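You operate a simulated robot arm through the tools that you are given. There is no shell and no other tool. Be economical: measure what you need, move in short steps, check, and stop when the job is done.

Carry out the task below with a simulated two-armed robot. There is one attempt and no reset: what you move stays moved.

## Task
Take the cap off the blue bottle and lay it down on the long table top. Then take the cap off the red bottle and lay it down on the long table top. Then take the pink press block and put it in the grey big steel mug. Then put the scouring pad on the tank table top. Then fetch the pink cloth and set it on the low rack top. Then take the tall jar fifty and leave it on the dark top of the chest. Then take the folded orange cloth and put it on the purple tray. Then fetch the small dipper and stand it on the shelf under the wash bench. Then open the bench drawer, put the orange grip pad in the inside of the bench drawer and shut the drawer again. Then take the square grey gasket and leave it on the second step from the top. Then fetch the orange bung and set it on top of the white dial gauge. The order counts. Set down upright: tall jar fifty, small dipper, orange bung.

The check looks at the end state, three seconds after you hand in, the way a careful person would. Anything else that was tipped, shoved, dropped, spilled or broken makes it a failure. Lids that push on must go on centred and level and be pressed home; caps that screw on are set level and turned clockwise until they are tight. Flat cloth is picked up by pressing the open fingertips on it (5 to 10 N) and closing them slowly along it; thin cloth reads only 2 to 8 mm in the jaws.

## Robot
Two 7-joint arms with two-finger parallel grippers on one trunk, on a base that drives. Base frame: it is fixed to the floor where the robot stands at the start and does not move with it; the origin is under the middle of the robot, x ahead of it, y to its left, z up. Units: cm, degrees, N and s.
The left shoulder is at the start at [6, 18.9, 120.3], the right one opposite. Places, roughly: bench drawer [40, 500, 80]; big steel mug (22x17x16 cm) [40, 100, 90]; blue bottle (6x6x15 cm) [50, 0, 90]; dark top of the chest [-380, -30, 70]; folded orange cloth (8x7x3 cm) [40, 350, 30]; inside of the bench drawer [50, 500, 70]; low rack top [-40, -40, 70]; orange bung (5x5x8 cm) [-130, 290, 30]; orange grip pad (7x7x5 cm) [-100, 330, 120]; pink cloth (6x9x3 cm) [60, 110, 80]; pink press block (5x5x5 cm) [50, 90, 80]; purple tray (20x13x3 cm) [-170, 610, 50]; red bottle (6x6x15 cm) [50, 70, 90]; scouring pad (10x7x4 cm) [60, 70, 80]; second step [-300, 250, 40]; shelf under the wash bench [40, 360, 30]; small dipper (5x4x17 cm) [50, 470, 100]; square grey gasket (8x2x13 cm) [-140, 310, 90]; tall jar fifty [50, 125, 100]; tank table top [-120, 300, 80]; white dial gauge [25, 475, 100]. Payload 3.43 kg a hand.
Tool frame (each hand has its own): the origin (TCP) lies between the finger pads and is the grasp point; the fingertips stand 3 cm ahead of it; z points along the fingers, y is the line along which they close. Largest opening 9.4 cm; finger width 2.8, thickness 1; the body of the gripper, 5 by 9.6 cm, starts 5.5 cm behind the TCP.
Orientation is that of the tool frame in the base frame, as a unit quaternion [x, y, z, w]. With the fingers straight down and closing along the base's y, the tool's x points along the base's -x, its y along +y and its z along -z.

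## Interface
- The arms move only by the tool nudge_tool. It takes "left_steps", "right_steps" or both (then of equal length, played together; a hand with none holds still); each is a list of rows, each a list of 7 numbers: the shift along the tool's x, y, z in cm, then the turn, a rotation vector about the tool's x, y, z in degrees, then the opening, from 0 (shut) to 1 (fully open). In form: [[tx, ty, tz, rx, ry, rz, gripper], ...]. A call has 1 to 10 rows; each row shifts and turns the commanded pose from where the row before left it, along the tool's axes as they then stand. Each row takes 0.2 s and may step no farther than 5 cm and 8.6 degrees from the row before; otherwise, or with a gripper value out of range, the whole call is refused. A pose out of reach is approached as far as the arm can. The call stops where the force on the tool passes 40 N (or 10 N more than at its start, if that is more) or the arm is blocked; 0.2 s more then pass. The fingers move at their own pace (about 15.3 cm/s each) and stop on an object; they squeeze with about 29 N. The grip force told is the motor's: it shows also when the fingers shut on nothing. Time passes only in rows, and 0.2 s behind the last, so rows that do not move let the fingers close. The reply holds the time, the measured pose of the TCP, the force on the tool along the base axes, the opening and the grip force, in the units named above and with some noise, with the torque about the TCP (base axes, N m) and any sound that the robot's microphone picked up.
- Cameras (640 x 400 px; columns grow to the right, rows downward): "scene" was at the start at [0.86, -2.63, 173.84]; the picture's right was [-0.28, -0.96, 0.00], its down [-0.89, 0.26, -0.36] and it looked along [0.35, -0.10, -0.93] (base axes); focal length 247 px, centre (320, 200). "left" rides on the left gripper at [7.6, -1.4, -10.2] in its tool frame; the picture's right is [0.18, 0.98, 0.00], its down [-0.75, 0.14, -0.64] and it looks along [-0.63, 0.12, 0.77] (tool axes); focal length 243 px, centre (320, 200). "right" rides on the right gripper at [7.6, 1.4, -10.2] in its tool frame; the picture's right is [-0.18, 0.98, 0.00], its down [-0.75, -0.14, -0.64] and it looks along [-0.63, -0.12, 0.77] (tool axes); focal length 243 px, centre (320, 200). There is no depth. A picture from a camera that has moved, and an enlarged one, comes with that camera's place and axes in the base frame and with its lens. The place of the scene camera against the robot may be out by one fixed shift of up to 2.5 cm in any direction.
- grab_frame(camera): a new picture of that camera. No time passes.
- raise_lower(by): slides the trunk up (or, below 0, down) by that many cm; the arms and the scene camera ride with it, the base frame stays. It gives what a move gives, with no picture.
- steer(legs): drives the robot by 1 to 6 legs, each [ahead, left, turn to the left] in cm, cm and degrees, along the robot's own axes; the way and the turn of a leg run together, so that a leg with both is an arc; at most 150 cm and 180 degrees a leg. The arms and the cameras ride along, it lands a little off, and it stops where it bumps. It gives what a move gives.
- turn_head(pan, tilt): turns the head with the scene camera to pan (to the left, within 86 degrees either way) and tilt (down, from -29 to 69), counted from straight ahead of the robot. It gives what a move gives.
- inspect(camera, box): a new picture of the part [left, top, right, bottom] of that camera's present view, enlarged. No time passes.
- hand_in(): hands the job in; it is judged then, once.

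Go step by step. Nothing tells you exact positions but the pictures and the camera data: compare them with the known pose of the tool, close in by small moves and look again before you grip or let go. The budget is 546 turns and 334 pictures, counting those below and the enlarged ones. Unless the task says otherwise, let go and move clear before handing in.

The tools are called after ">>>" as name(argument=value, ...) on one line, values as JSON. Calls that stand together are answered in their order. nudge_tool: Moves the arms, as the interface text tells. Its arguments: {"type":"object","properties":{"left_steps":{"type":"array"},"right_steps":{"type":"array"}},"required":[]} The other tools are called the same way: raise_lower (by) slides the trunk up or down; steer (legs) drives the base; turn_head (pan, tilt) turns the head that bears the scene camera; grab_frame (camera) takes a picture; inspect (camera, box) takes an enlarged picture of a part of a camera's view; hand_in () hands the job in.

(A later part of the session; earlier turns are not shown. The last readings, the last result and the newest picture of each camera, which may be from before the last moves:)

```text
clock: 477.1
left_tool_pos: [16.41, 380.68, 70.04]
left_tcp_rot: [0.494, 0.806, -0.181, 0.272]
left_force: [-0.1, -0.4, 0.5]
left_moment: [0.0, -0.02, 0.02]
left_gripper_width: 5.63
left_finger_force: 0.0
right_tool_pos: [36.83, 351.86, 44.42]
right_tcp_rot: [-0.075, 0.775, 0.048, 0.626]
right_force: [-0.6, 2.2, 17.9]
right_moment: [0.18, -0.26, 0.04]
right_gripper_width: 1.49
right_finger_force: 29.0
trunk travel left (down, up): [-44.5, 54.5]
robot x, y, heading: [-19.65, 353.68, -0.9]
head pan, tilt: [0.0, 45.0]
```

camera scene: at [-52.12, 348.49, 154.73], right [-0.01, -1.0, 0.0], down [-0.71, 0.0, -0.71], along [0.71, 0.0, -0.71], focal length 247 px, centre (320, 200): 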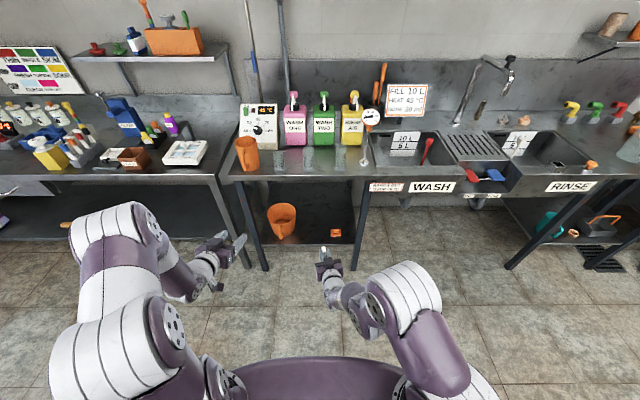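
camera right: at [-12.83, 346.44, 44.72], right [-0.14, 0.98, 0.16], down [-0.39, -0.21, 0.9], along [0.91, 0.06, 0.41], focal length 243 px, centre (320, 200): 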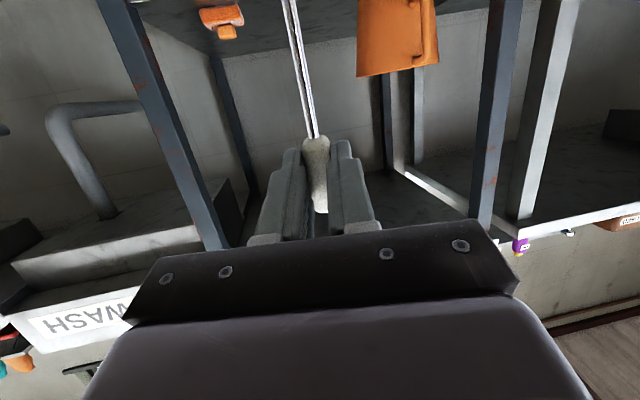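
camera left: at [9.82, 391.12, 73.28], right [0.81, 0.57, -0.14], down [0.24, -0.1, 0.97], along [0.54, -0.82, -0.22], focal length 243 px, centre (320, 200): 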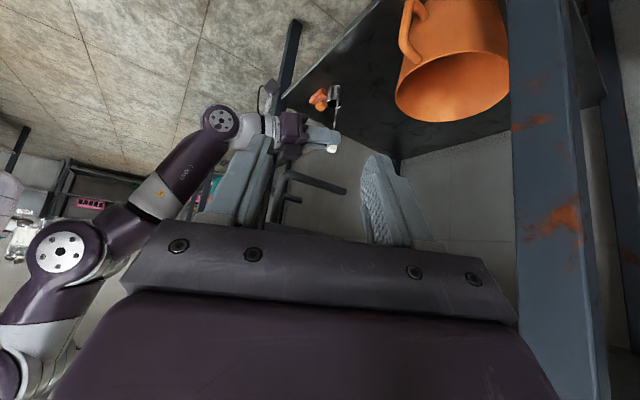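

>>> nudge_tool(right_steps=[[-0.2, 0, -0.04, 0, 0, 0, 0], [0, 0, 0, 0, 0, 0, 0]])

>>> inspect(camera="left", box=[290, 40, 380, 150])

```text
clock: 477.6
left_tool_pos: [16.56, 380.72, 70.02]
left_tcp_rot: [0.493, 0.807, -0.179, 0.273]
left_force: [0.1, 0.2, -0.5]
left_moment: [0.02, -0.01, 0.02]
left_gripper_width: 5.64
left_finger_force: 0.1
right_tool_pos: [36.74, 351.79, 44.24]
right_tcp_rot: [-0.076, 0.776, 0.049, 0.624]
right_force: [3.8, 2.4, 11.9]
right_moment: [0.23, -0.81, 0.08]
right_gripper_width: 1.48
right_finger_force: 28.5
trunk travel left (down, up): [-44.5, 54.5]
robot x, y, heading: [-19.77, 353.51, -0.9]
head pan, tilt: [0.0, 45.0]
```

```text
3.64 times, centred on (335, 95) of left
camera zoom: at [9.72, 391.12, 73.34], right [0.81, 0.57, -0.14], down [0.23, -0.1, 0.97], along [0.54, -0.82, -0.22], focal length 882 px, centre (266, 582)
```

zoom: 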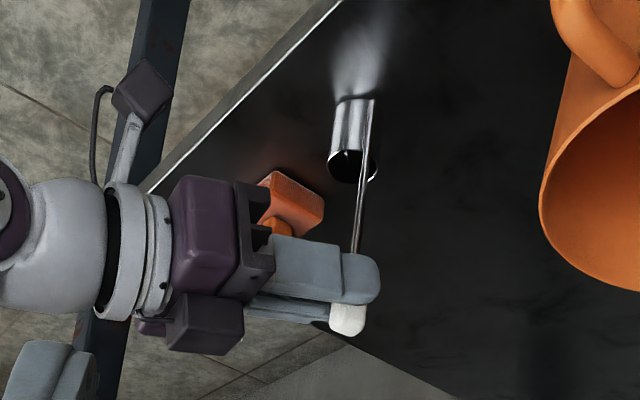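

>>> nudge_tool(right_steps=[[-0.12, 0, 0.1, 0, 0, 0, 0], [0, 0, 0, 0, 0, 0, 0]])

>>> nudge_tool(right_steps=[[-0.1, 0, 0.1, 0, 0, 0, 0], [0, 0, 0, 0, 0, 0, 0]])

```text
clock: 478.2
left_tool_pos: [16.37, 380.67, 70.01]
left_tcp_rot: [0.494, 0.806, -0.18, 0.272]
left_force: [0.4, 0.7, -0.9]
left_moment: [-0.05, 0.03, 0.01]
left_gripper_width: 5.63
left_finger_force: 0.1
right_tool_pos: [36.68, 351.85, 44.34]
right_tcp_rot: [-0.076, 0.777, 0.048, 0.623]
right_force: [-3.7, 1.8, 12.9]
right_moment: [0.06, 0.05, -0.02]
right_gripper_width: 1.46
right_finger_force: 28.7
trunk travel left (down, up): [-44.5, 54.5]
robot x, y, heading: [-19.8, 353.63, -0.9]
head pan, tilt: [0.0, 45.0]
```

```text
clock: 478.9
left_tool_pos: [16.54, 380.67, 69.92]
left_tcp_rot: [0.492, 0.807, -0.18, 0.273]
left_force: [-0.8, -0.3, -0.1]
left_moment: [-0.01, 0.02, -0.01]
left_gripper_width: 5.63
left_finger_force: 0.1
right_tool_pos: [36.93, 351.84, 44.5]
right_tcp_rot: [-0.075, 0.778, 0.047, 0.623]
right_force: [-3.3, -0.2, 8.9]
right_moment: [-0.12, 0.25, -0.01]
right_gripper_width: 1.47
right_finger_force: 29.5
trunk travel left (down, up): [-44.5, 54.5]
robot x, y, heading: [-19.59, 353.54, -1.1]
head pan, tilt: [0.0, 45.0]
```

>>> nudge_tool(right_steps=[[-0.08, 0, -0.06, 0, 0, 0, 0], [0, 0, 0, 0, 0, 0, 0], [0, 0, 0, 0, 0, 0, 0.17], [0, 0, 0, 0, 0, 0, 0.19], [0, 0, 0, 0, 0, 0, 0.22], [0, 0, 0, 0, 0, 0, 0.26]])

>>> inspect(camera="left", box=[290, 40, 380, 150])

```text
clock: 480.2
left_tool_pos: [16.57, 380.71, 69.92]
left_tcp_rot: [0.494, 0.806, -0.182, 0.271]
left_force: [0.0, 1.0, 1.0]
left_moment: [0.0, -0.01, -0.03]
left_gripper_width: 5.64
left_finger_force: 0.0
right_tool_pos: [36.88, 351.9, 44.47]
right_tcp_rot: [-0.076, 0.777, 0.049, 0.623]
right_force: [-0.6, 0.4, -0.1]
right_moment: [-0.04, -0.03, -0.03]
right_gripper_width: 2.45
right_finger_force: 0.1
trunk travel left (down, up): [-44.5, 54.5]
robot x, y, heading: [-19.46, 353.76, -0.9]
head pan, tilt: [0.0, 45.0]
```

```text
3.64 times, centred on (335, 95) of left
camera zoom: at [9.78, 391.11, 73.31], right [0.81, 0.57, -0.14], down [0.23, -0.1, 0.97], along [0.54, -0.82, -0.22], focal length 882 px, centre (266, 582)
```

zoom: 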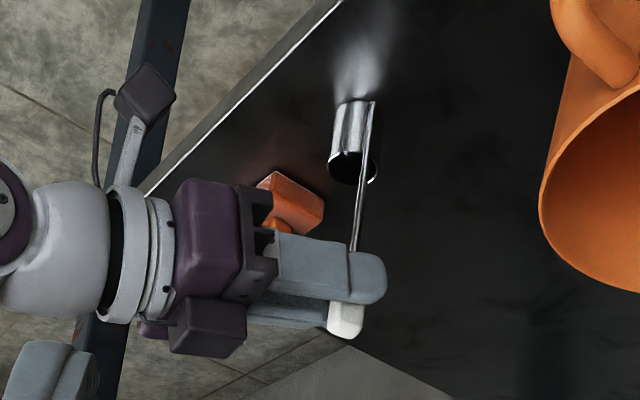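

>>> nudge_tool(right_steps=[[0, 0, 0, 0, 0, 0, 0.32], [0, 0, 0, 0, 0, 0, 0.4], [0, 0, 0, 0, 0, 0, 0.5], [0, 0, 0, 0, 0, 0, 0.5]])

>>> inspect(camera="left", box=[290, 40, 380, 150])

>>> grab_frame(camera="right")

```text
clock: 481.2
left_tool_pos: [16.61, 380.81, 69.93]
left_tcp_rot: [0.494, 0.807, -0.181, 0.271]
left_force: [-0.1, -0.7, 0.4]
left_moment: [-0.05, 0.0, -0.04]
left_gripper_width: 5.63
left_finger_force: 0.0
right_tool_pos: [36.9, 351.88, 44.53]
right_tcp_rot: [-0.075, 0.777, 0.048, 0.623]
right_force: [0.2, -0.2, 0.4]
right_moment: [0.01, 0.01, 0.0]
right_gripper_width: 4.72
right_finger_force: 0.0
trunk travel left (down, up): [-44.5, 54.5]
robot x, y, heading: [-19.82, 353.66, -0.9]
head pan, tilt: [0.0, 45.0]
```

```text
3.64 times, centred on (335, 95) of left
camera zoom: at [9.78, 391.11, 73.31], right [0.81, 0.57, -0.14], down [0.23, -0.1, 0.97], along [0.54, -0.82, -0.22], focal length 882 px, centre (266, 582)
```

zoom: 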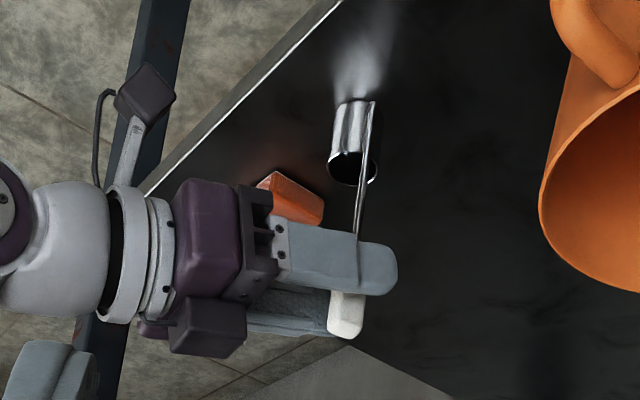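

```text
89 pictures are left
camera right: at [25.14, 351.17, 39.16], right [-0.13, 0.98, 0.16], down [-0.43, -0.2, 0.88], along [0.89, 0.05, 0.45], focal length 243 px, centre (320, 200)
```

right: 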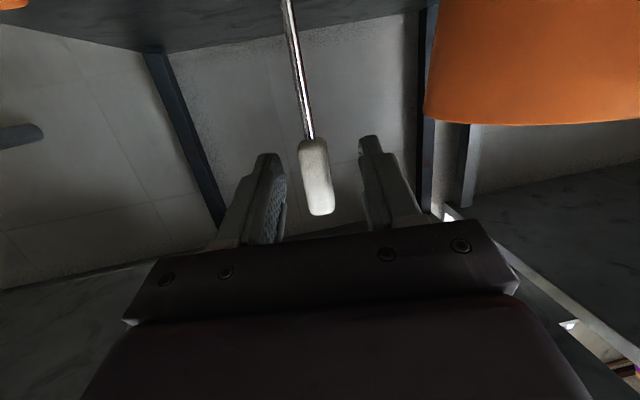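

>>> nudge_tool(right_steps=[[0, 0, 0, 0, 0, 0, 0.6], [0, 0, 0, 0, 0, 0, 0.75], [0, 0, -0.5, 0, 0, 0, 0.75], [0, 0, -1, 0, 0, 0, 0.75], [0, 0, -1.5, 0, 0, 0, 0.75], [0, 0, -2, 0, 0, 0, 0.75], [0, 0, -3, 0, 0, 0, 0.75]])

>>> inspect(camera="left", box=[270, 40, 390, 150])

```text
clock: 482.9
left_tool_pos: [16.53, 380.74, 70.07]
left_tcp_rot: [0.493, 0.806, -0.181, 0.272]
left_force: [0.3, -0.6, -0.2]
left_moment: [0.02, -0.01, 0.01]
left_gripper_width: 5.64
left_finger_force: 0.0
right_tool_pos: [34.66, 352.09, 47.39]
right_tcp_rot: [-0.076, 0.782, 0.048, 0.617]
right_force: [-0.2, -0.3, -0.5]
right_moment: [-0.01, -0.02, -0.01]
right_gripper_width: 7.07
right_finger_force: 0.1
right hand out of reach, approached as far as the arm can: row 4, 5, 6, 7
trunk travel left (down, up): [-44.5, 54.5]
robot x, y, heading: [-19.85, 353.89, -0.8]
head pan, tilt: [0.0, 45.0]
```

```text
3.64 times, centred on (330, 95) of left
camera zoom: at [9.76, 391.11, 73.32], right [0.81, 0.57, -0.14], down [0.23, -0.1, 0.97], along [0.54, -0.82, -0.22], focal length 882 px, centre (284, 582)
```

zoom: 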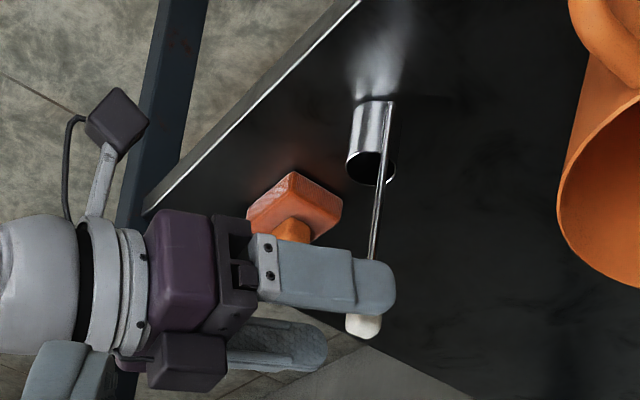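

>>> steer(legs=[[-12, 0, 0]])

>>> grab_frame(camera="left")

```text
clock: 484.1
left_tool_pos: [4.58, 380.95, 70.03]
left_tcp_rot: [0.493, 0.806, -0.181, 0.273]
left_force: [-0.2, -0.4, -0.1]
left_moment: [0.0, -0.03, 0.04]
left_gripper_width: 5.66
left_finger_force: 0.1
right_tool_pos: [22.73, 352.4, 47.38]
right_tcp_rot: [-0.077, 0.781, 0.049, 0.617]
right_force: [-0.7, 0.7, -0.1]
right_moment: [0.02, 0.02, -0.03]
right_gripper_width: 7.06
right_finger_force: 0.1
trunk travel left (down, up): [-44.5, 54.5]
robot x, y, heading: [-31.93, 353.95, -0.8]
head pan, tilt: [0.0, 45.0]
```

```text
87 pictures are left
camera left: at [-2.27, 391.32, 73.35], right [0.81, 0.57, -0.14], down [0.23, -0.1, 0.97], along [0.54, -0.82, -0.22], focal length 243 px, centre (320, 200)
```

left: 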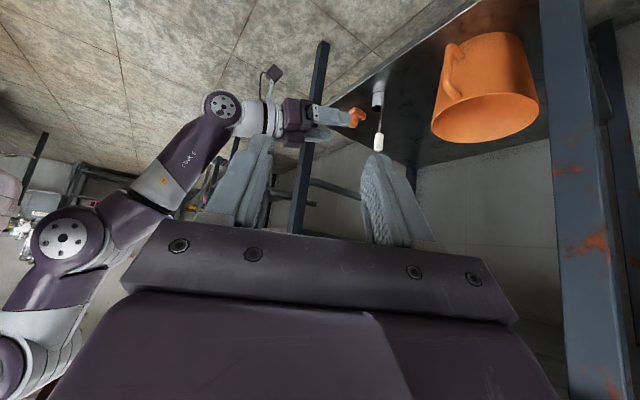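

>>> steer(legs=[[-16, 0, 0.8]])

>>> raise_lower(by=30)

>>> nudge_tool(right_steps=[[0, 0, 0, 0, 0, -8.5, 0.5], [0, 0, 0, 0, 0, -8.5, 0.5], [0, 0, 0, 0, 0, -8.5, 0.5], [0, 0, 0, 0, 0, -8.5, 0.5], [0, 0, 0, 0, 0, -8.5, 0.5], [0, 0, 0, 0, 0, -8.5, 0.5], [0, 0, 0, 0, 0, -8.5, 0.5], [0, 0, 0, 0, 0, -8.5, 0.5], [0, 0, 0, 0, 0, -8.5, 0.5], [0, 0, 0, 0, 0, -8.5, 0.5]])

>>> steer(legs=[[0, 140, 0]])

>>> grab_frame(camera="right")

```text
clock: 485.5
left_tool_pos: [-12.02, 381.46, 69.92]
left_tcp_rot: [0.488, 0.809, -0.179, 0.274]
left_force: [-0.5, -0.6, 1.0]
left_moment: [0.01, -0.01, 0.02]
left_gripper_width: 5.67
left_finger_force: 0.1
right_tool_pos: [6.74, 353.06, 47.55]
right_tcp_rot: [-0.081, 0.781, 0.052, 0.617]
right_force: [-0.9, -0.1, 0.2]
right_moment: [-0.02, -0.03, 0.0]
right_gripper_width: 7.02
right_finger_force: 0.1
trunk travel left (down, up): [-44.5, 54.5]
robot x, y, heading: [-47.87, 354.04, -0.1]
head pan, tilt: [0.0, 45.0]
```

```text
clock: 488.5
left_tool_pos: [-12.03, 381.55, 99.93]
left_tcp_rot: [0.488, 0.809, -0.179, 0.273]
left_force: [0.1, -0.3, 0.3]
left_moment: [0.01, -0.03, 0.04]
left_gripper_width: 5.66
left_finger_force: 0.0
right_tool_pos: [6.6, 353.03, 77.29]
right_tcp_rot: [-0.081, 0.781, 0.052, 0.617]
right_force: [0.5, 0.6, -0.5]
right_moment: [0.01, -0.01, 0.03]
right_gripper_width: 7.05
right_finger_force: 0.0
trunk travel left (down, up): [-74.5, 24.5]
robot x, y, heading: [-47.82, 354.3, -0.1]
head pan, tilt: [0.0, 45.0]
```

```text
clock: 490.7
left_tool_pos: [-11.94, 381.46, 99.91]
left_tcp_rot: [0.488, 0.81, -0.179, 0.273]
left_force: [0.1, -0.8, 0.1]
left_moment: [-0.03, -0.03, 0.0]
left_gripper_width: 5.62
left_finger_force: 0.1
right_tool_pos: [6.63, 353.21, 77.3]
right_tcp_rot: [0.587, -0.521, 0.378, -0.491]
right_force: [-0.2, -0.2, 0.4]
right_moment: [-0.01, 0.04, 0.01]
right_gripper_width: 4.69
right_finger_force: 0.0
trunk travel left (down, up): [-74.5, 24.5]
robot x, y, heading: [-48.28, 353.83, -0.1]
head pan, tilt: [0.0, 45.0]
```

```text
clock: 497.6
left_tool_pos: [-8.62, 517.71, 99.93]
left_tcp_rot: [0.501, 0.802, -0.183, 0.27]
left_force: [-0.5, -0.6, 0.6]
left_moment: [0.0, 0.04, 0.0]
left_gripper_width: 5.63
left_finger_force: 0.0
right_tool_pos: [9.18, 488.87, 77.36]
right_tcp_rot: [0.579, -0.531, 0.386, -0.484]
right_force: [0.8, 0.6, -0.4]
right_moment: [0.03, 0.03, -0.03]
right_gripper_width: 4.69
right_finger_force: 0.1
trunk travel left (down, up): [-74.5, 24.5]
robot x, y, heading: [-45.37, 491.92, -1.8]
head pan, tilt: [0.0, 45.0]
```

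```text
86 pictures are left
camera right: at [0.02, 479.86, 77.72], right [-0.26, 0.21, -0.94], down [-0.69, 0.64, 0.34], along [0.68, 0.74, -0.02], focal length 243 px, centre (320, 200)
```

right: 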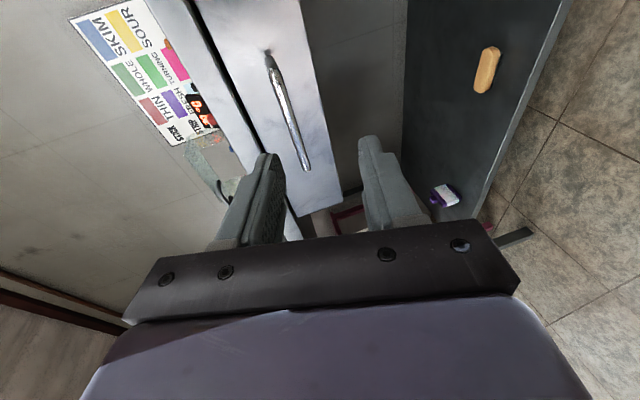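

>>> steer(legs=[[0, 7, 1.8], [11, 0, 0]])

>>> grab_frame(camera="right")

```text
clock: 499.4
left_tool_pos: [1.73, 525.89, 99.88]
left_tcp_rot: [0.486, 0.811, -0.178, 0.272]
left_force: [0.6, 0.3, -0.5]
left_moment: [0.03, 0.03, 0.03]
left_gripper_width: 5.61
left_finger_force: 0.0
right_tool_pos: [20.55, 497.52, 77.24]
right_tcp_rot: [0.588, -0.521, 0.378, -0.49]
right_force: [-0.1, -0.3, -0.7]
right_moment: [-0.03, 0.0, 0.0]
right_gripper_width: 4.72
right_finger_force: 0.0
trunk travel left (down, up): [-74.5, 24.5]
robot x, y, heading: [-34.21, 498.13, -0.4]
head pan, tilt: [0.0, 45.0]
```

```text
85 pictures are left
camera right: at [11.66, 488.23, 77.71], right [-0.27, 0.2, -0.94], down [-0.71, 0.62, 0.34], along [0.65, 0.76, -0.02], focal length 243 px, centre (320, 200)
```

right: 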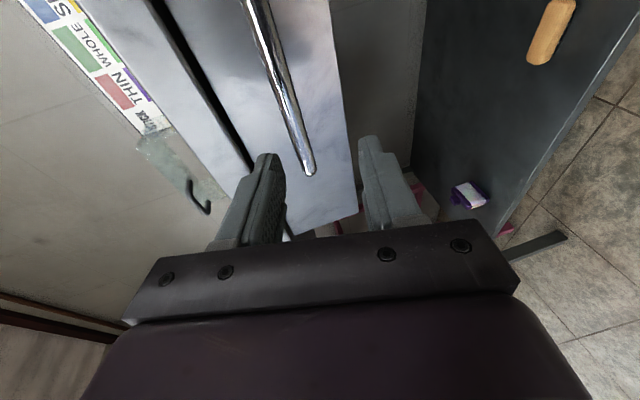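

>>> nudge_tool(right_steps=[[0, -1.8, 0, 0, 0, 0, 0.5]])

>>> steer(legs=[[6.5, 0, 0]])

>>> grab_frame(camera="right")

```text
clock: 499.8
left_tool_pos: [1.66, 525.87, 99.94]
left_tcp_rot: [0.487, 0.81, -0.178, 0.274]
left_force: [-0.2, 1.1, -0.8]
left_moment: [-0.02, -0.04, 0.02]
left_gripper_width: 5.67
left_finger_force: 0.1
right_tool_pos: [20.85, 497.58, 79.04]
right_tcp_rot: [0.588, -0.52, 0.377, -0.49]
right_force: [0.4, 0.4, 0.7]
right_moment: [-0.01, 0.01, 0.0]
right_gripper_width: 4.68
right_finger_force: 0.2
trunk travel left (down, up): [-74.5, 24.5]
robot x, y, heading: [-34.07, 498.07, -0.0]
head pan, tilt: [0.0, 45.0]
```

```text
clock: 500.9
left_tool_pos: [8.62, 525.84, 99.91]
left_tcp_rot: [0.488, 0.81, -0.179, 0.273]
left_force: [-0.4, 0.1, 0.0]
left_moment: [0.01, 0.03, 0.02]
left_gripper_width: 5.65
left_finger_force: 0.0
right_tool_pos: [27.25, 497.41, 78.67]
right_tcp_rot: [0.591, -0.52, 0.376, -0.489]
right_force: [0.6, -0.4, -0.8]
right_moment: [-0.01, 0.0, -0.01]
right_gripper_width: 4.7
right_finger_force: 0.0
trunk travel left (down, up): [-74.5, 24.5]
robot x, y, heading: [-27.57, 498.38, 0.0]
head pan, tilt: [0.0, 45.0]
stopped in leg 1: the force on the tool passed its limit (the readings are from after the stop); the commanded pose is now the measured one
```

```text
84 pictures are left
camera right: at [18.46, 488.17, 79.2], right [-0.27, 0.2, -0.94], down [-0.71, 0.62, 0.34], along [0.65, 0.76, -0.03], focal length 243 px, centre (320, 200)
```

right: 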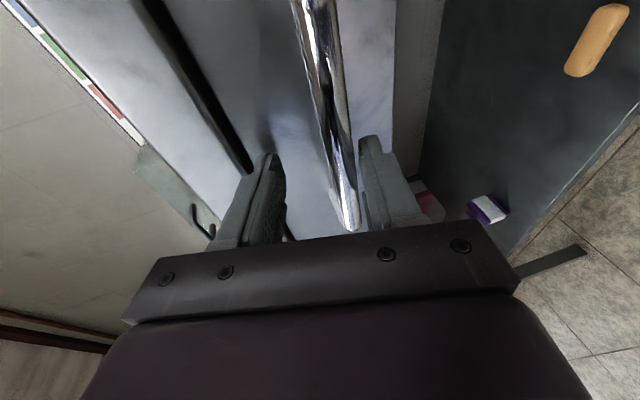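

>>> nudge_tool(right_steps=[[0, 0, -0.3, 0, 0, 0, 0.5], [0, 0.9, 0, 0, 0, 0, 0.5], [0, 0, 0, 0, 0, 0, 0.3], [0, 0, 0, 0, 0, 0, 0.1], [0, 0, 0, 0, 0, 0, 0], [0, 0, 0, 0, 0, 0, 0]])

```text
clock: 502.3
left_tool_pos: [8.57, 525.87, 99.92]
left_tcp_rot: [0.488, 0.81, -0.179, 0.272]
left_force: [0.5, -0.7, 0.4]
left_moment: [-0.04, 0.0, 0.04]
left_gripper_width: 5.64
left_finger_force: 0.0
right_tool_pos: [26.53, 497.3, 77.55]
right_tcp_rot: [0.594, -0.52, 0.375, -0.486]
right_force: [-7.7, 0.0, -18.2]
right_moment: [-1.36, 0.24, 0.38]
right_gripper_width: 1.37
right_finger_force: 44.9
trunk travel left (down, up): [-74.5, 24.5]
robot x, y, heading: [-27.28, 498.36, -0.1]
head pan, tilt: [0.0, 45.0]
```

>>> nudge_tool(right_steps=[[0, 0.25, 0, 0, 0, 0, 0], [0, 0, 0, 0, 0, 0, 0]])

>>> steer(legs=[[-6, 0, 0]])

>>> grab_frame(camera="right")

```text
clock: 502.9
left_tool_pos: [8.38, 525.84, 99.9]
left_tcp_rot: [0.488, 0.81, -0.179, 0.273]
left_force: [0.1, 0.1, -0.6]
left_moment: [0.02, -0.03, -0.01]
left_gripper_width: 5.65
left_finger_force: 0.0
right_tool_pos: [26.58, 497.37, 77.5]
right_tcp_rot: [0.592, -0.52, 0.376, -0.487]
right_force: [-17.8, -1.2, -15.3]
right_moment: [-1.24, 0.24, 0.47]
right_gripper_width: 1.36
right_finger_force: 45.1
trunk travel left (down, up): [-74.5, 24.5]
robot x, y, heading: [-27.29, 498.74, 0.0]
head pan, tilt: [0.0, 45.0]
```

```text
clock: 503.9
left_tool_pos: [2.23, 525.87, 99.9]
left_tcp_rot: [0.487, 0.81, -0.178, 0.273]
left_force: [-0.9, -0.3, 0.5]
left_moment: [0.01, -0.03, 0.01]
left_gripper_width: 5.66
left_finger_force: 0.1
right_tool_pos: [20.49, 497.37, 77.61]
right_tcp_rot: [0.592, -0.52, 0.376, -0.487]
right_force: [1.1, -6.4, -19.2]
right_moment: [-1.23, 0.08, 0.07]
right_gripper_width: 1.42
right_finger_force: 44.7
trunk travel left (down, up): [-74.5, 24.5]
robot x, y, heading: [-33.5, 498.16, 0.1]
head pan, tilt: [0.0, 45.0]
```

```text
83 pictures are left
camera right: at [11.67, 488.03, 78.08], right [-0.28, 0.2, -0.94], down [-0.71, 0.62, 0.34], along [0.65, 0.76, -0.03], focal length 243 px, centre (320, 200)
```

right: 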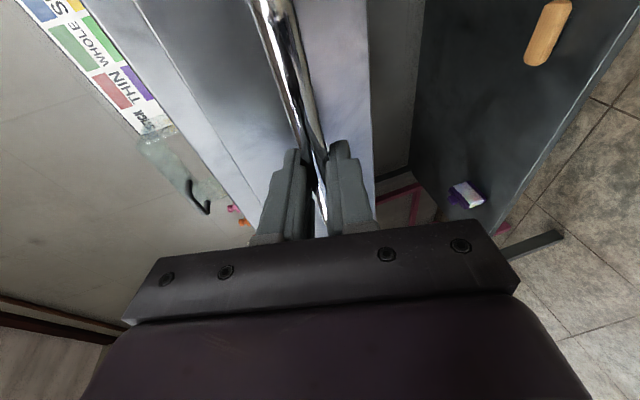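

>>> steer(legs=[[-14, 0, 0]])

>>> turn_head(pan=0, tilt=50)

>>> grab_frame(camera="scene")

```text
clock: 505.2
left_tool_pos: [-11.75, 525.97, 100.01]
left_tcp_rot: [0.486, 0.811, -0.178, 0.273]
left_force: [0.6, -0.1, 0.7]
left_moment: [-0.01, 0.01, 0.0]
left_gripper_width: 5.66
left_finger_force: 0.0
right_tool_pos: [6.56, 497.28, 77.57]
right_tcp_rot: [0.593, -0.52, 0.375, -0.488]
right_force: [1.6, -12.9, -3.9]
right_moment: [-1.27, -0.05, -0.15]
right_gripper_width: 1.4
right_finger_force: 44.9
trunk travel left (down, up): [-74.5, 24.5]
robot x, y, heading: [-47.52, 498.19, 0.0]
head pan, tilt: [0.0, 45.0]
```

```text
clock: 505.9
left_tool_pos: [-11.77, 525.9, 99.97]
left_tcp_rot: [0.486, 0.811, -0.178, 0.273]
left_force: [-0.4, -0.3, -0.4]
left_moment: [0.0, -0.01, -0.01]
left_gripper_width: 5.65
left_finger_force: 0.1
right_tool_pos: [6.49, 497.41, 77.52]
right_tcp_rot: [0.592, -0.52, 0.377, -0.487]
right_force: [-0.1, -5.6, 0.4]
right_moment: [-1.22, -0.01, 0.56]
right_gripper_width: 1.4
right_finger_force: 44.7
trunk travel left (down, up): [-74.5, 24.5]
robot x, y, heading: [-47.25, 498.45, -0.0]
head pan, tilt: [0.0, 50.0]
```

```text
82 pictures are left
camera scene: at [-44.36, 497.18, 163.04], right [0.0, -1.0, 0.0], down [-0.77, 0.0, -0.64], along [0.64, 0.0, -0.77], focal length 247 px, centre (320, 200)
```

scene: 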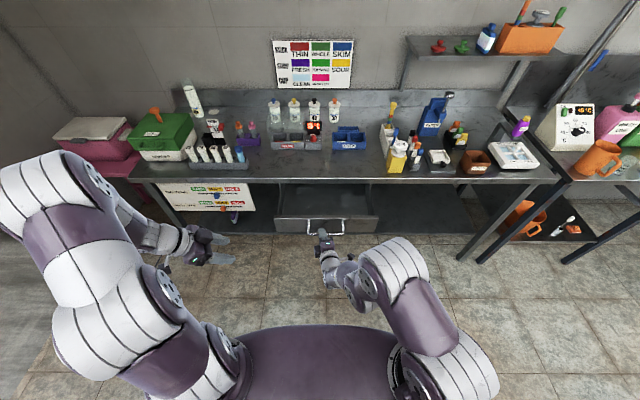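

>>> inspect(camera="scene", box=[490, 190, 610, 260])

>>> inspect(camera="scene", box=[260, 170, 390, 250])

```text
5.33 times, centred on (550, 225) of scene
camera zoom: at [-44.36, 497.18, 163.04], right [0.0, -1.0, 0.0], down [-0.77, 0.0, -0.64], along [0.64, 0.0, -0.77], focal length 1318 px, centre (-907, 67)
```

zoom: 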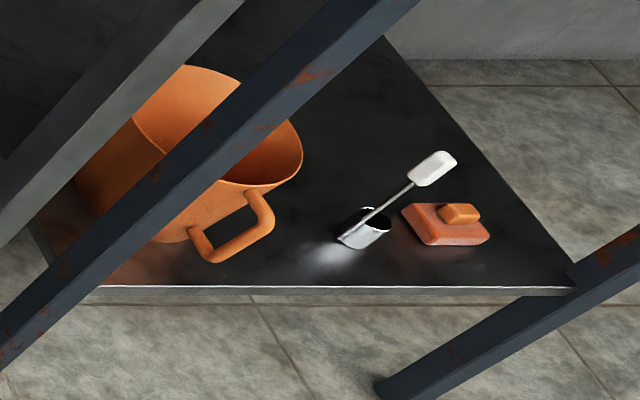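

```text
4.92 times, centred on (325, 210) of scene
camera zoom: at [-44.36, 497.18, 163.04], right [0.0, -1.0, 0.0], down [-0.77, 0.0, -0.64], along [0.64, 0.0, -0.77], focal length 1216 px, centre (295, 151)
```

zoom: 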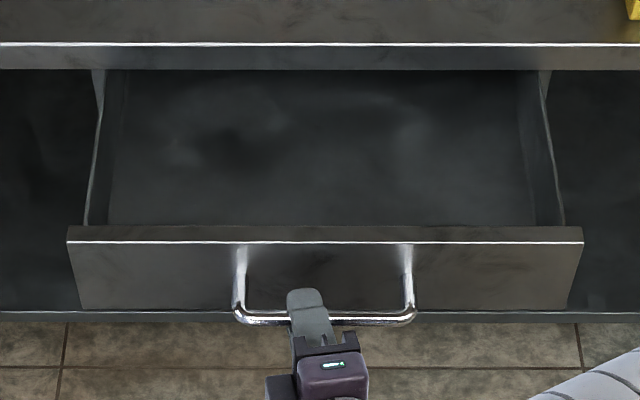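

>>> nudge_tool(right_steps=[[0, 0, 0, 0, 0, 0, 0.3], [0, 0, 0, 0, 0, 0, 0.5], [0, 0, 0, 0, 0, 0, 0.5]])

>>> steer(legs=[[-12, 0, 0]])

>>> grab_frame(camera="right")

```text
clock: 506.7
left_tool_pos: [-11.64, 525.91, 99.93]
left_tcp_rot: [0.486, 0.811, -0.178, 0.273]
left_force: [0.4, -0.1, 0.3]
left_moment: [0.02, 0.02, -0.01]
left_gripper_width: 5.64
left_finger_force: 0.0
right_tool_pos: [6.56, 497.52, 77.51]
right_tcp_rot: [0.593, -0.519, 0.376, -0.488]
right_force: [0.1, 0.4, -0.7]
right_moment: [-0.01, -0.01, 0.02]
right_gripper_width: 4.71
right_finger_force: 0.1
trunk travel left (down, up): [-74.5, 24.5]
robot x, y, heading: [-47.55, 497.98, 0.2]
head pan, tilt: [0.0, 50.0]
```

```text
clock: 507.9
left_tool_pos: [-23.7, 525.94, 99.8]
left_tcp_rot: [0.487, 0.81, -0.178, 0.273]
left_force: [0.4, 0.3, 0.1]
left_moment: [0.0, -0.02, 0.0]
left_gripper_width: 5.64
left_finger_force: 0.0
right_tool_pos: [-5.52, 497.42, 77.43]
right_tcp_rot: [0.592, -0.519, 0.376, -0.488]
right_force: [0.7, 0.3, 0.4]
right_moment: [0.0, -0.01, 0.01]
right_gripper_width: 4.7
right_finger_force: 0.1
trunk travel left (down, up): [-74.5, 24.5]
robot x, y, heading: [-59.54, 498.38, -0.1]
head pan, tilt: [0.0, 50.0]
```

```text
79 pictures are left
camera right: at [-14.2, 488.04, 78.09], right [-0.28, 0.2, -0.94], down [-0.71, 0.62, 0.34], along [0.65, 0.76, -0.03], focal length 243 px, centre (320, 200)
```

right: 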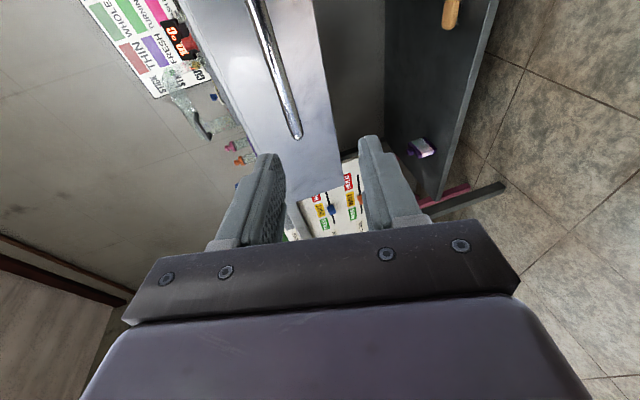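

>>> nudge_tool(right_steps=[[3, 0, -3, 0, 0, 0, 0.4], [3, 0, -3, 0, 0, 0, 0.4], [3, 0, -3, 0, 0, 0, 0.4], [3, 0, -3, 0, 0, 0, 0.4]], left_steps=[[0, 0, 0, -7.8, 0, -3.3, 0.6], [0, 0, 0, -7.8, 0, -3.3, 0.6], [0, 0, 0, -7.8, 0, -3.3, 0.6], [0, 0, 0, -7.8, 0, -3.3, 0.6]])

>>> steer(legs=[[0, 0, 180], [-29, 0, 0], [0, 75, 0], [0, 75, 0]])

>>> turn_head(pan=-5, tilt=40)

>>> grab_frame(camera="scene")

```text
clock: 508.9
left_tool_pos: [-23.62, 525.93, 100.01]
left_tcp_rot: [0.3, 0.878, 0.017, 0.372]
left_force: [-1.0, 0.3, 0.0]
left_moment: [0.01, -0.01, 0.02]
left_gripper_width: 5.63
left_finger_force: 0.2
right_tool_pos: [-6.4, 495.65, 79.95]
right_tcp_rot: [0.592, -0.522, 0.376, -0.485]
right_force: [-0.6, -0.3, -0.4]
right_moment: [0.02, -0.02, -0.01]
right_gripper_width: 3.75
right_finger_force: 0.1
right hand out of reach, approached as far as the arm can: row 1, 2, 3, 4
trunk travel left (down, up): [-74.5, 24.5]
robot x, y, heading: [-59.43, 498.29, 0.2]
head pan, tilt: [0.0, 50.0]
```

```text
clock: 525.7
left_tool_pos: [-63.17, 317.39, 99.87]
left_tcp_rot: [0.882, -0.289, -0.371, 0.021]
left_force: [-0.8, 0.2, -0.6]
left_moment: [0.0, 0.01, 0.0]
left_gripper_width: 5.65
left_finger_force: 0.1
right_tool_pos: [-81.25, 347.23, 79.93]
right_tcp_rot: [0.514, 0.599, -0.489, -0.37]
right_force: [-0.6, -0.1, 0.2]
right_moment: [-0.04, -0.02, -0.02]
right_gripper_width: 3.76
right_finger_force: 0.1
trunk travel left (down, up): [-74.5, 24.5]
robot x, y, heading: [-28.15, 345.89, -178.6]
head pan, tilt: [0.0, 50.0]
```

```text
clock: 526.5
left_tool_pos: [-63.25, 317.48, 99.91]
left_tcp_rot: [0.882, -0.289, -0.371, 0.02]
left_force: [0.1, -0.5, -0.3]
left_moment: [-0.01, -0.01, 0.01]
left_gripper_width: 5.64
left_finger_force: 0.1
right_tool_pos: [-81.39, 347.33, 79.89]
right_tcp_rot: [0.515, 0.599, -0.489, -0.37]
right_force: [0.1, -0.3, -0.1]
right_moment: [0.01, 0.01, 0.0]
right_gripper_width: 3.75
right_finger_force: 0.1
trunk travel left (down, up): [-74.5, 24.5]
robot x, y, heading: [-28.17, 345.8, -178.5]
head pan, tilt: [-5.0, 40.0]
```

```text
78 pictures are left
camera scene: at [-29.13, 345.59, 164.45], right [0.06, 1.0, 0.0], down [0.64, -0.04, -0.77], along [-0.76, 0.05, -0.64], focal length 247 px, centre (320, 200)
```

scene: 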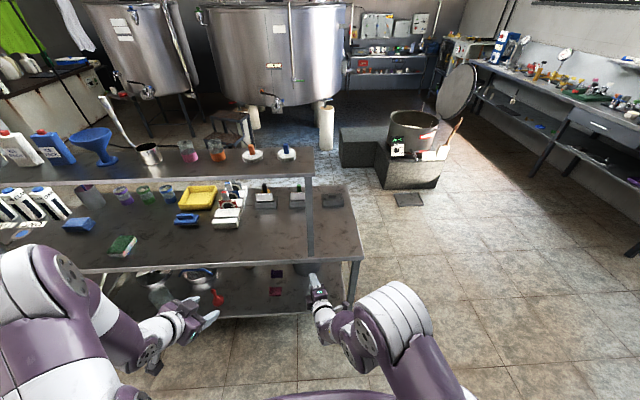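

>>> raise_lower(by=24)

>>> nudge_tool(left_steps=[[0, 0, 0, -3.0, -1.07, -7.9, 0.9], [0, 0, 0, -3.0, -1.07, -7.9, 0.9], [0, 0, 0, -3.0, -1.07, -7.9, 0.9], [0, 0, 0, -3.0, -1.07, -7.9, 0.9]])

>>> grab_frame(camera="left")

```text
clock: 529.0
left_tool_pos: [-63.23, 317.43, 123.99]
left_tcp_rot: [0.882, -0.289, -0.371, 0.02]
left_force: [0.8, 0.5, -0.4]
left_moment: [-0.01, 0.0, 0.0]
left_gripper_width: 5.63
left_finger_force: 0.0
right_tool_pos: [-81.32, 347.2, 103.88]
right_tcp_rot: [0.515, 0.598, -0.49, -0.37]
right_force: [0.2, -0.5, 0.2]
right_moment: [-0.01, -0.01, 0.0]
right_gripper_width: 3.77
right_finger_force: 0.1
trunk travel left (down, up): [-98.5, 0.5]
robot x, y, heading: [-28.1, 345.99, -178.2]
head pan, tilt: [-5.0, 40.0]
```

```text
clock: 530.0
left_tool_pos: [-63.17, 317.53, 123.9]
left_tcp_rot: [0.907, 0.002, -0.422, -0.001]
left_force: [-0.8, 0.1, -0.2]
left_moment: [0.01, 0.02, 0.01]
left_gripper_width: 8.45
left_finger_force: 0.1
right_tool_pos: [-81.36, 347.38, 103.8]
right_tcp_rot: [0.515, 0.6, -0.489, -0.369]
right_force: [-0.6, -0.1, 0.2]
right_moment: [0.0, -0.02, 0.02]
right_gripper_width: 3.75
right_finger_force: 0.1
trunk travel left (down, up): [-98.5, 0.5]
robot x, y, heading: [-28.3, 345.88, -178.5]
head pan, tilt: [-5.0, 40.0]
```

```text
77 pictures are left
camera left: at [-50.5, 319.02, 124.62], right [0.12, -0.98, -0.14], down [0.01, -0.14, 0.99], along [-0.99, -0.12, -0.01], focal length 243 px, centre (320, 200)
```

left: 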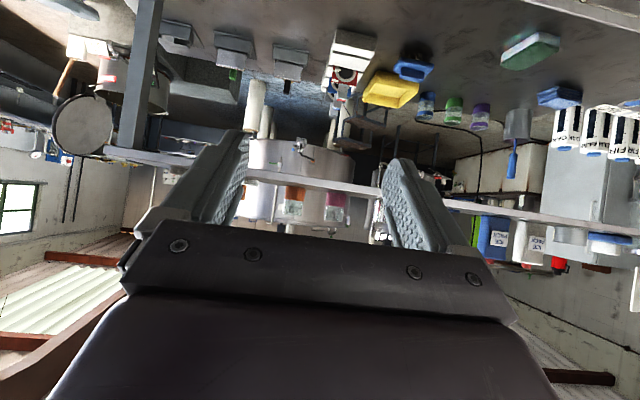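

>>> nudge_tool(left_steps=[[0, -4, 0, 0, 0, 0, 0.9], [0, -4, 0, 0, 0, 0, 0.9], [-1, -2, -1, 0, 0, 0, 0.9]])

>>> steer(legs=[[12, 0, -1.5]])

>>> grab_frame(camera="left")

```text
clock: 530.8
left_tool_pos: [-63.16, 327.57, 125.29]
left_tcp_rot: [0.906, 0.002, -0.423, 0.0]
left_force: [0.1, 0.4, 0.4]
left_moment: [-0.03, 0.0, -0.02]
left_gripper_width: 8.47
left_finger_force: 0.1
right_tool_pos: [-81.15, 347.3, 103.92]
right_tcp_rot: [0.514, 0.599, -0.49, -0.37]
right_force: [0.2, 0.4, 0.2]
right_moment: [-0.01, -0.02, 0.01]
right_gripper_width: 3.77
right_finger_force: 0.0
trunk travel left (down, up): [-98.5, 0.5]
robot x, y, heading: [-28.43, 346.02, -178.2]
head pan, tilt: [-5.0, 40.0]
```

```text
clock: 532.0
left_tool_pos: [-75.36, 328.4, 125.2]
left_tcp_rot: [0.906, -0.013, -0.423, -0.007]
left_force: [0.5, 0.0, -0.5]
left_moment: [0.02, -0.03, 0.02]
left_gripper_width: 8.45
left_finger_force: 0.1
right_tool_pos: [-92.75, 348.7, 104.03]
right_tcp_rot: [0.521, 0.593, -0.484, -0.377]
right_force: [-0.8, -1.0, -0.3]
right_moment: [-0.02, 0.01, 0.02]
right_gripper_width: 3.76
right_finger_force: 0.1
trunk travel left (down, up): [-98.5, 0.5]
robot x, y, heading: [-39.74, 345.81, 179.9]
head pan, tilt: [-5.0, 40.0]
```

```text
76 pictures are left
camera left: at [-62.61, 329.48, 125.92], right [0.09, -0.99, -0.14], down [0.01, -0.14, 0.99], along [-1.0, -0.09, -0.01], focal length 243 px, centre (320, 200)
```

left: 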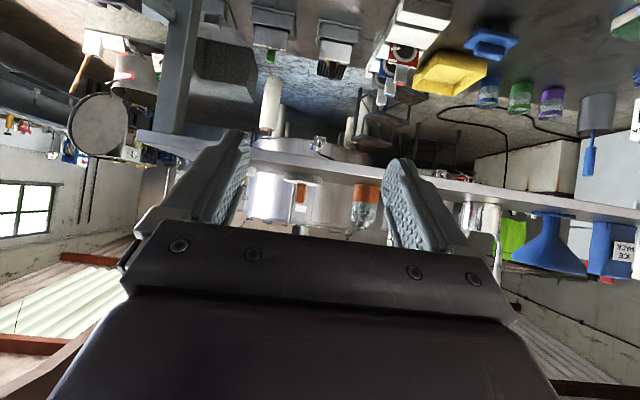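

>>> nudge_tool(right_steps=[[4, 0, 0, 0, 0, 0, 0.4], [4, 0, 0, 0, 0, 0, 0.4], [4, 0, 0, 0, 0, 0, 0.4], [4, 0, 0, 0, 0, 0, 0.4], [4, 0, 0, 0, 0, 0, 0.4]])

>>> inspect(camera="left", box=[230, 120, 410, 240])

```text
clock: 533.2
left_tool_pos: [-75.41, 328.52, 125.19]
left_tcp_rot: [0.906, -0.012, -0.424, -0.007]
left_force: [-0.5, -0.7, 0.1]
left_moment: [-0.01, -0.02, -0.01]
left_gripper_width: 8.45
left_finger_force: 0.0
right_tool_pos: [-93.03, 349.39, 103.85]
right_tcp_rot: [0.527, 0.59, -0.48, -0.38]
right_force: [0.6, 0.3, -1.0]
right_moment: [-0.04, 0.04, 0.01]
right_gripper_width: 3.75
right_finger_force: 0.1
right hand out of reach, approached as far as the arm can: row 1, 2, 3, 4, 5
trunk travel left (down, up): [-98.5, 0.5]
robot x, y, heading: [-40.35, 345.79, 179.9]
head pan, tilt: [-5.0, 40.0]
```

```text
3.33 times, centred on (320, 180) of left
camera zoom: at [-62.75, 329.49, 125.89], right [0.09, -0.99, -0.14], down [0.0, -0.14, 0.99], along [-1.0, -0.09, -0.01], focal length 809 px, centre (320, 267)
```

zoom: 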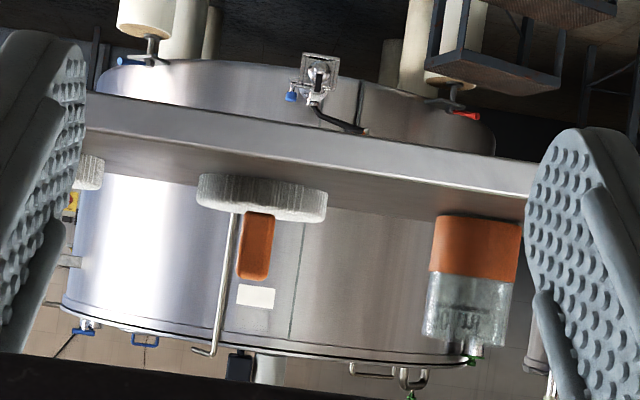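

>>> nudge_tool(right_steps=[[0, 0, 0, 0, 0, 8.5, 0.4], [0, 0, 0, 0, 0, 8.5, 0.4], [0, 0, 0, 0, 0, 8.5, 0.4], [0, 0, 0, 0, 0, 8.5, 0.4], [0, 0, 0, 0, 0, 8.5, 0.4], [0, 0, 0, 0, 0, 8.5, 0.4], [0, 0, 0, 0, 0, 8.5, 0.4], [0, 0, 0, 0, 0, 8.5, 0.4], [0, 0, 0, 0, 0, 8.5, 0.4], [0, 0, 0, 0, 0, 8.5, 0.4]])

>>> nudge_tool(right_steps=[[0, 3, 0, 0, 0, 0, 0.4], [0, 3, 0, 0, 0, 0, 0.4], [0, 3, 0, 0, 0, 0, 0.4], [0, 3, 0, 0, 0, 0, 0.4]])

```text
clock: 535.4
left_tool_pos: [-75.49, 328.31, 125.2]
left_tcp_rot: [0.906, -0.012, -0.422, -0.007]
left_force: [0.8, 0.0, -1.0]
left_moment: [-0.02, 0.01, 0.0]
left_gripper_width: 8.45
left_finger_force: 0.1
right_tool_pos: [-92.94, 349.02, 103.77]
right_tcp_rot: [0.788, 0.081, -0.609, 0.046]
right_force: [-0.1, 0.1, -0.9]
right_moment: [0.03, 0.0, 0.0]
right_gripper_width: 3.79
right_finger_force: 0.0
right hand out of reach, approached as far as the arm can: row 1
trunk travel left (down, up): [-98.5, 0.5]
robot x, y, heading: [-40.19, 345.84, 179.6]
head pan, tilt: [-5.0, 40.0]
```

```text
clock: 536.6
left_tool_pos: [-75.56, 328.37, 125.17]
left_tcp_rot: [0.906, -0.012, -0.424, -0.007]
left_force: [-0.4, 0.5, 0.5]
left_moment: [-0.02, 0.04, 0.01]
left_gripper_width: 8.45
left_finger_force: 0.0
right_tool_pos: [-92.8, 336.19, 108.36]
right_tcp_rot: [0.768, 0.063, -0.635, 0.062]
right_force: [0.1, 0.2, -0.1]
right_moment: [0.0, 0.02, 0.05]
right_gripper_width: 3.77
right_finger_force: 0.1
trunk travel left (down, up): [-98.5, 0.5]
robot x, y, heading: [-39.46, 345.91, 179.9]
head pan, tilt: [-5.0, 40.0]
stopped in row 4 (right hand): the arm was blocked; the commanded pose is now the measured one
```

>>> nudge_tool(right_steps=[[0, -4, 0, 0, 0, 0, 0.4], [0, -4, 0, 0, 0, 0, 0.4], [0, -4, 0, 0, 0, 0, 0.4], [0, -4, 0, 0, 0, 0, 0.4], [0, -4, 0, 0, 0, 0, 0.4], [0, -4, 0, 0, 0, 0, 0.4], [0, -4, 0, 0, 0, 0, 0.4], [0, -4, 0, 0, 0, 0, 0.4]])

>>> nudge_tool(right_steps=[[0, 0, 0, 0, 8, 0, 0.4], [0, 0, -2, 0, 8, 0, 0.4], [0, 0, -3, 0, 8, 0, 0.4], [0, 0, -3, 0, 8, 0, 0.4]])

```text
clock: 538.4
left_tool_pos: [-75.46, 328.29, 125.23]
left_tcp_rot: [0.906, -0.012, -0.422, -0.008]
left_force: [0.1, 0.2, 0.7]
left_moment: [0.01, -0.01, 0.01]
left_gripper_width: 8.46
left_finger_force: 0.1
right_tool_pos: [-96.64, 349.5, 108.26]
right_tcp_rot: [0.769, 0.06, -0.635, 0.047]
right_force: [0.5, -0.1, -0.2]
right_moment: [0.03, 0.01, -0.01]
right_gripper_width: 3.74
right_finger_force: 0.0
right hand out of reach, approached as far as the arm can: row 3, 4, 5, 6, 7, 8
trunk travel left (down, up): [-98.5, 0.5]
robot x, y, heading: [-39.75, 345.88, 179.9]
head pan, tilt: [-5.0, 40.0]
```

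```text
clock: 539.4
left_tool_pos: [-75.43, 328.4, 125.18]
left_tcp_rot: [0.906, -0.012, -0.424, -0.006]
left_force: [0.2, -0.4, -1.0]
left_moment: [-0.01, 0.01, 0.01]
left_gripper_width: 8.47
left_finger_force: 0.1
right_tool_pos: [-90.31, 350.21, 111.71]
right_tcp_rot: [0.913, 0.077, -0.398, 0.043]
right_force: [-0.5, 0.2, 0.3]
right_moment: [0.0, -0.03, -0.02]
right_gripper_width: 3.75
right_finger_force: 0.1
right hand out of reach, approached as far as the arm can: row 1
trunk travel left (down, up): [-98.5, 0.5]
robot x, y, heading: [-39.95, 345.95, 180.4]
head pan, tilt: [-5.0, 40.0]
```

>>> nudge_tool(right_steps=[[0, -4, -2, 0, 0, 0, 0.4], [0, -4, -2, 0, 0, 0, 0.4], [0, -4, -2, 0, 0, 0, 0.4], [0, -4, -2, 0, 0, 0, 0.4], [3, -3, -3, 0, 0, 0, 0.4], [3, -2, -3, 0, 0, 0, 0.4]])

```text
refused: row 5 steps farther than a row can; nothing moved
```

>>> nudge_tool(right_steps=[[0, -4, -2, 0, 0, 0, 0.4], [0, -4, -2, 0, 0, 0, 0.4], [0, -4, -2, 0, 0, 0, 0.4], [0, -4, -2, 0, 0, 0, 0.4], [3, -2, -3, 0, 0, 0, 0.4], [3, -2, -3, 0, 0, 0, 0.4]])

```text
clock: 540.8
left_tool_pos: [-75.62, 328.41, 125.09]
left_tcp_rot: [0.906, -0.011, -0.424, -0.006]
left_force: [-0.4, -0.2, 0.5]
left_moment: [0.01, 0.02, 0.0]
left_gripper_width: 8.48
left_finger_force: 0.2
right_tool_pos: [-80.11, 355.5, 116.73]
right_tcp_rot: [0.915, 0.086, -0.394, 0.019]
right_force: [-0.7, -1.3, 0.2]
right_moment: [0.04, 0.02, 0.03]
right_gripper_width: 3.79
right_finger_force: 0.1
right hand out of reach, approached as far as the arm can: row 1, 2, 3, 4, 5, 6
trunk travel left (down, up): [-98.5, 0.5]
robot x, y, heading: [-39.95, 345.72, 180.0]
head pan, tilt: [-5.0, 40.0]
```

>>> steer(legs=[[15, 0, 0]])

>>> nudge_tool(left_steps=[[-1.5, -0.5, 0, 0, 0, 0, 0.5], [-1.5, 0, 1.5, 0, 0, 0, 0.5]])

>>> grab_frame(camera="left")

```text
clock: 542.1
left_tool_pos: [-90.08, 328.5, 125.18]
left_tcp_rot: [0.905, -0.012, -0.425, -0.007]
left_force: [-1.0, 0.0, 0.6]
left_moment: [0.0, 0.02, -0.04]
left_gripper_width: 8.45
left_finger_force: 0.1
right_tool_pos: [-94.5, 355.41, 116.83]
right_tcp_rot: [0.915, 0.086, -0.395, 0.018]
right_force: [0.2, 0.6, -0.4]
right_moment: [-0.01, 0.03, 0.04]
right_gripper_width: 3.76
right_finger_force: 0.0
trunk travel left (down, up): [-98.5, 0.5]
robot x, y, heading: [-54.57, 346.13, 179.9]
head pan, tilt: [-5.0, 40.0]
```

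```text
clock: 542.8
left_tool_pos: [-93.27, 328.8, 126.57]
left_tcp_rot: [0.907, -0.012, -0.422, -0.008]
left_force: [-0.3, -0.9, 0.8]
left_moment: [0.0, -0.02, 0.02]
left_gripper_width: 4.71
left_finger_force: 0.1
right_tool_pos: [-94.77, 355.34, 116.77]
right_tcp_rot: [0.915, 0.086, -0.395, 0.019]
right_force: [0.6, 1.0, 0.0]
right_moment: [0.03, 0.0, 0.0]
right_gripper_width: 3.74
right_finger_force: 0.0
trunk travel left (down, up): [-98.5, 0.5]
robot x, y, heading: [-54.57, 345.99, 179.8]
head pan, tilt: [-5.0, 40.0]
```

```text
74 pictures are left
camera left: at [-80.53, 329.99, 127.26], right [0.09, -0.99, -0.14], down [0.0, -0.14, 0.99], along [-1.0, -0.09, -0.01], focal length 243 px, centre (320, 200)
```

left: 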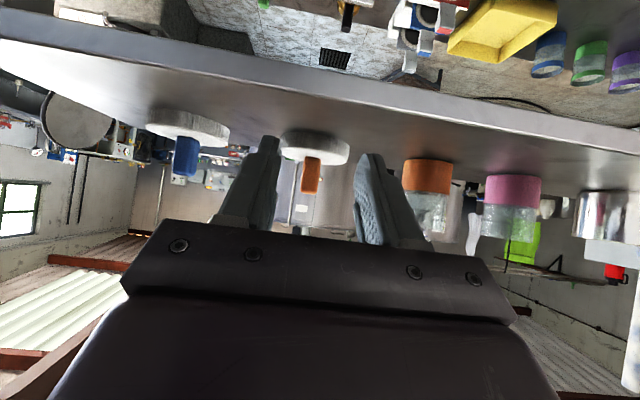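

>>> nudge_tool(left_steps=[[-2.1, -0.07, 2.69, 0, 0, 0, 0.5], [-2.1, -0.07, 2.69, 0, 0, 0, 0.5], [-2.1, -0.07, 2.69, 0, 0, 0, 0.5]])

>>> grab_frame(camera="left")

```text
clock: 543.5
left_tool_pos: [-103.52, 329.25, 126.14]
left_tcp_rot: [0.906, -0.01, -0.422, -0.006]
left_force: [-0.4, -0.1, 0.9]
left_moment: [0.0, 0.02, 0.01]
left_gripper_width: 4.75
left_finger_force: 0.6
right_tool_pos: [-94.88, 355.47, 116.74]
right_tcp_rot: [0.915, 0.086, -0.393, 0.019]
right_force: [-0.2, 0.3, -0.1]
right_moment: [0.03, 0.01, -0.01]
right_gripper_width: 3.76
right_finger_force: 0.0
trunk travel left (down, up): [-98.5, 0.5]
robot x, y, heading: [-54.75, 345.83, 179.7]
head pan, tilt: [-5.0, 40.0]
```

```text
73 pictures are left
camera left: at [-90.8, 330.44, 126.83], right [0.09, -0.99, -0.14], down [0.0, -0.14, 0.99], along [-1.0, -0.09, -0.01], focal length 243 px, centre (320, 200)
```

left: 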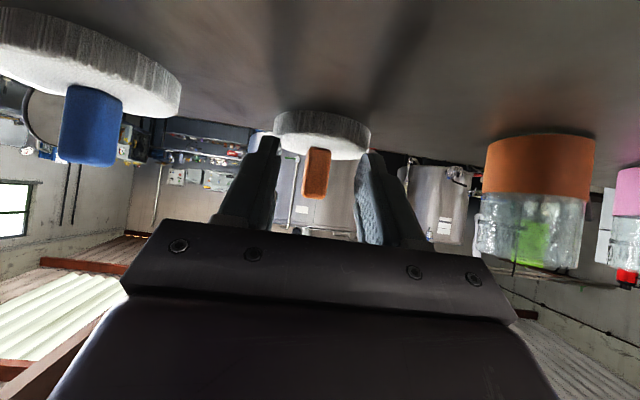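

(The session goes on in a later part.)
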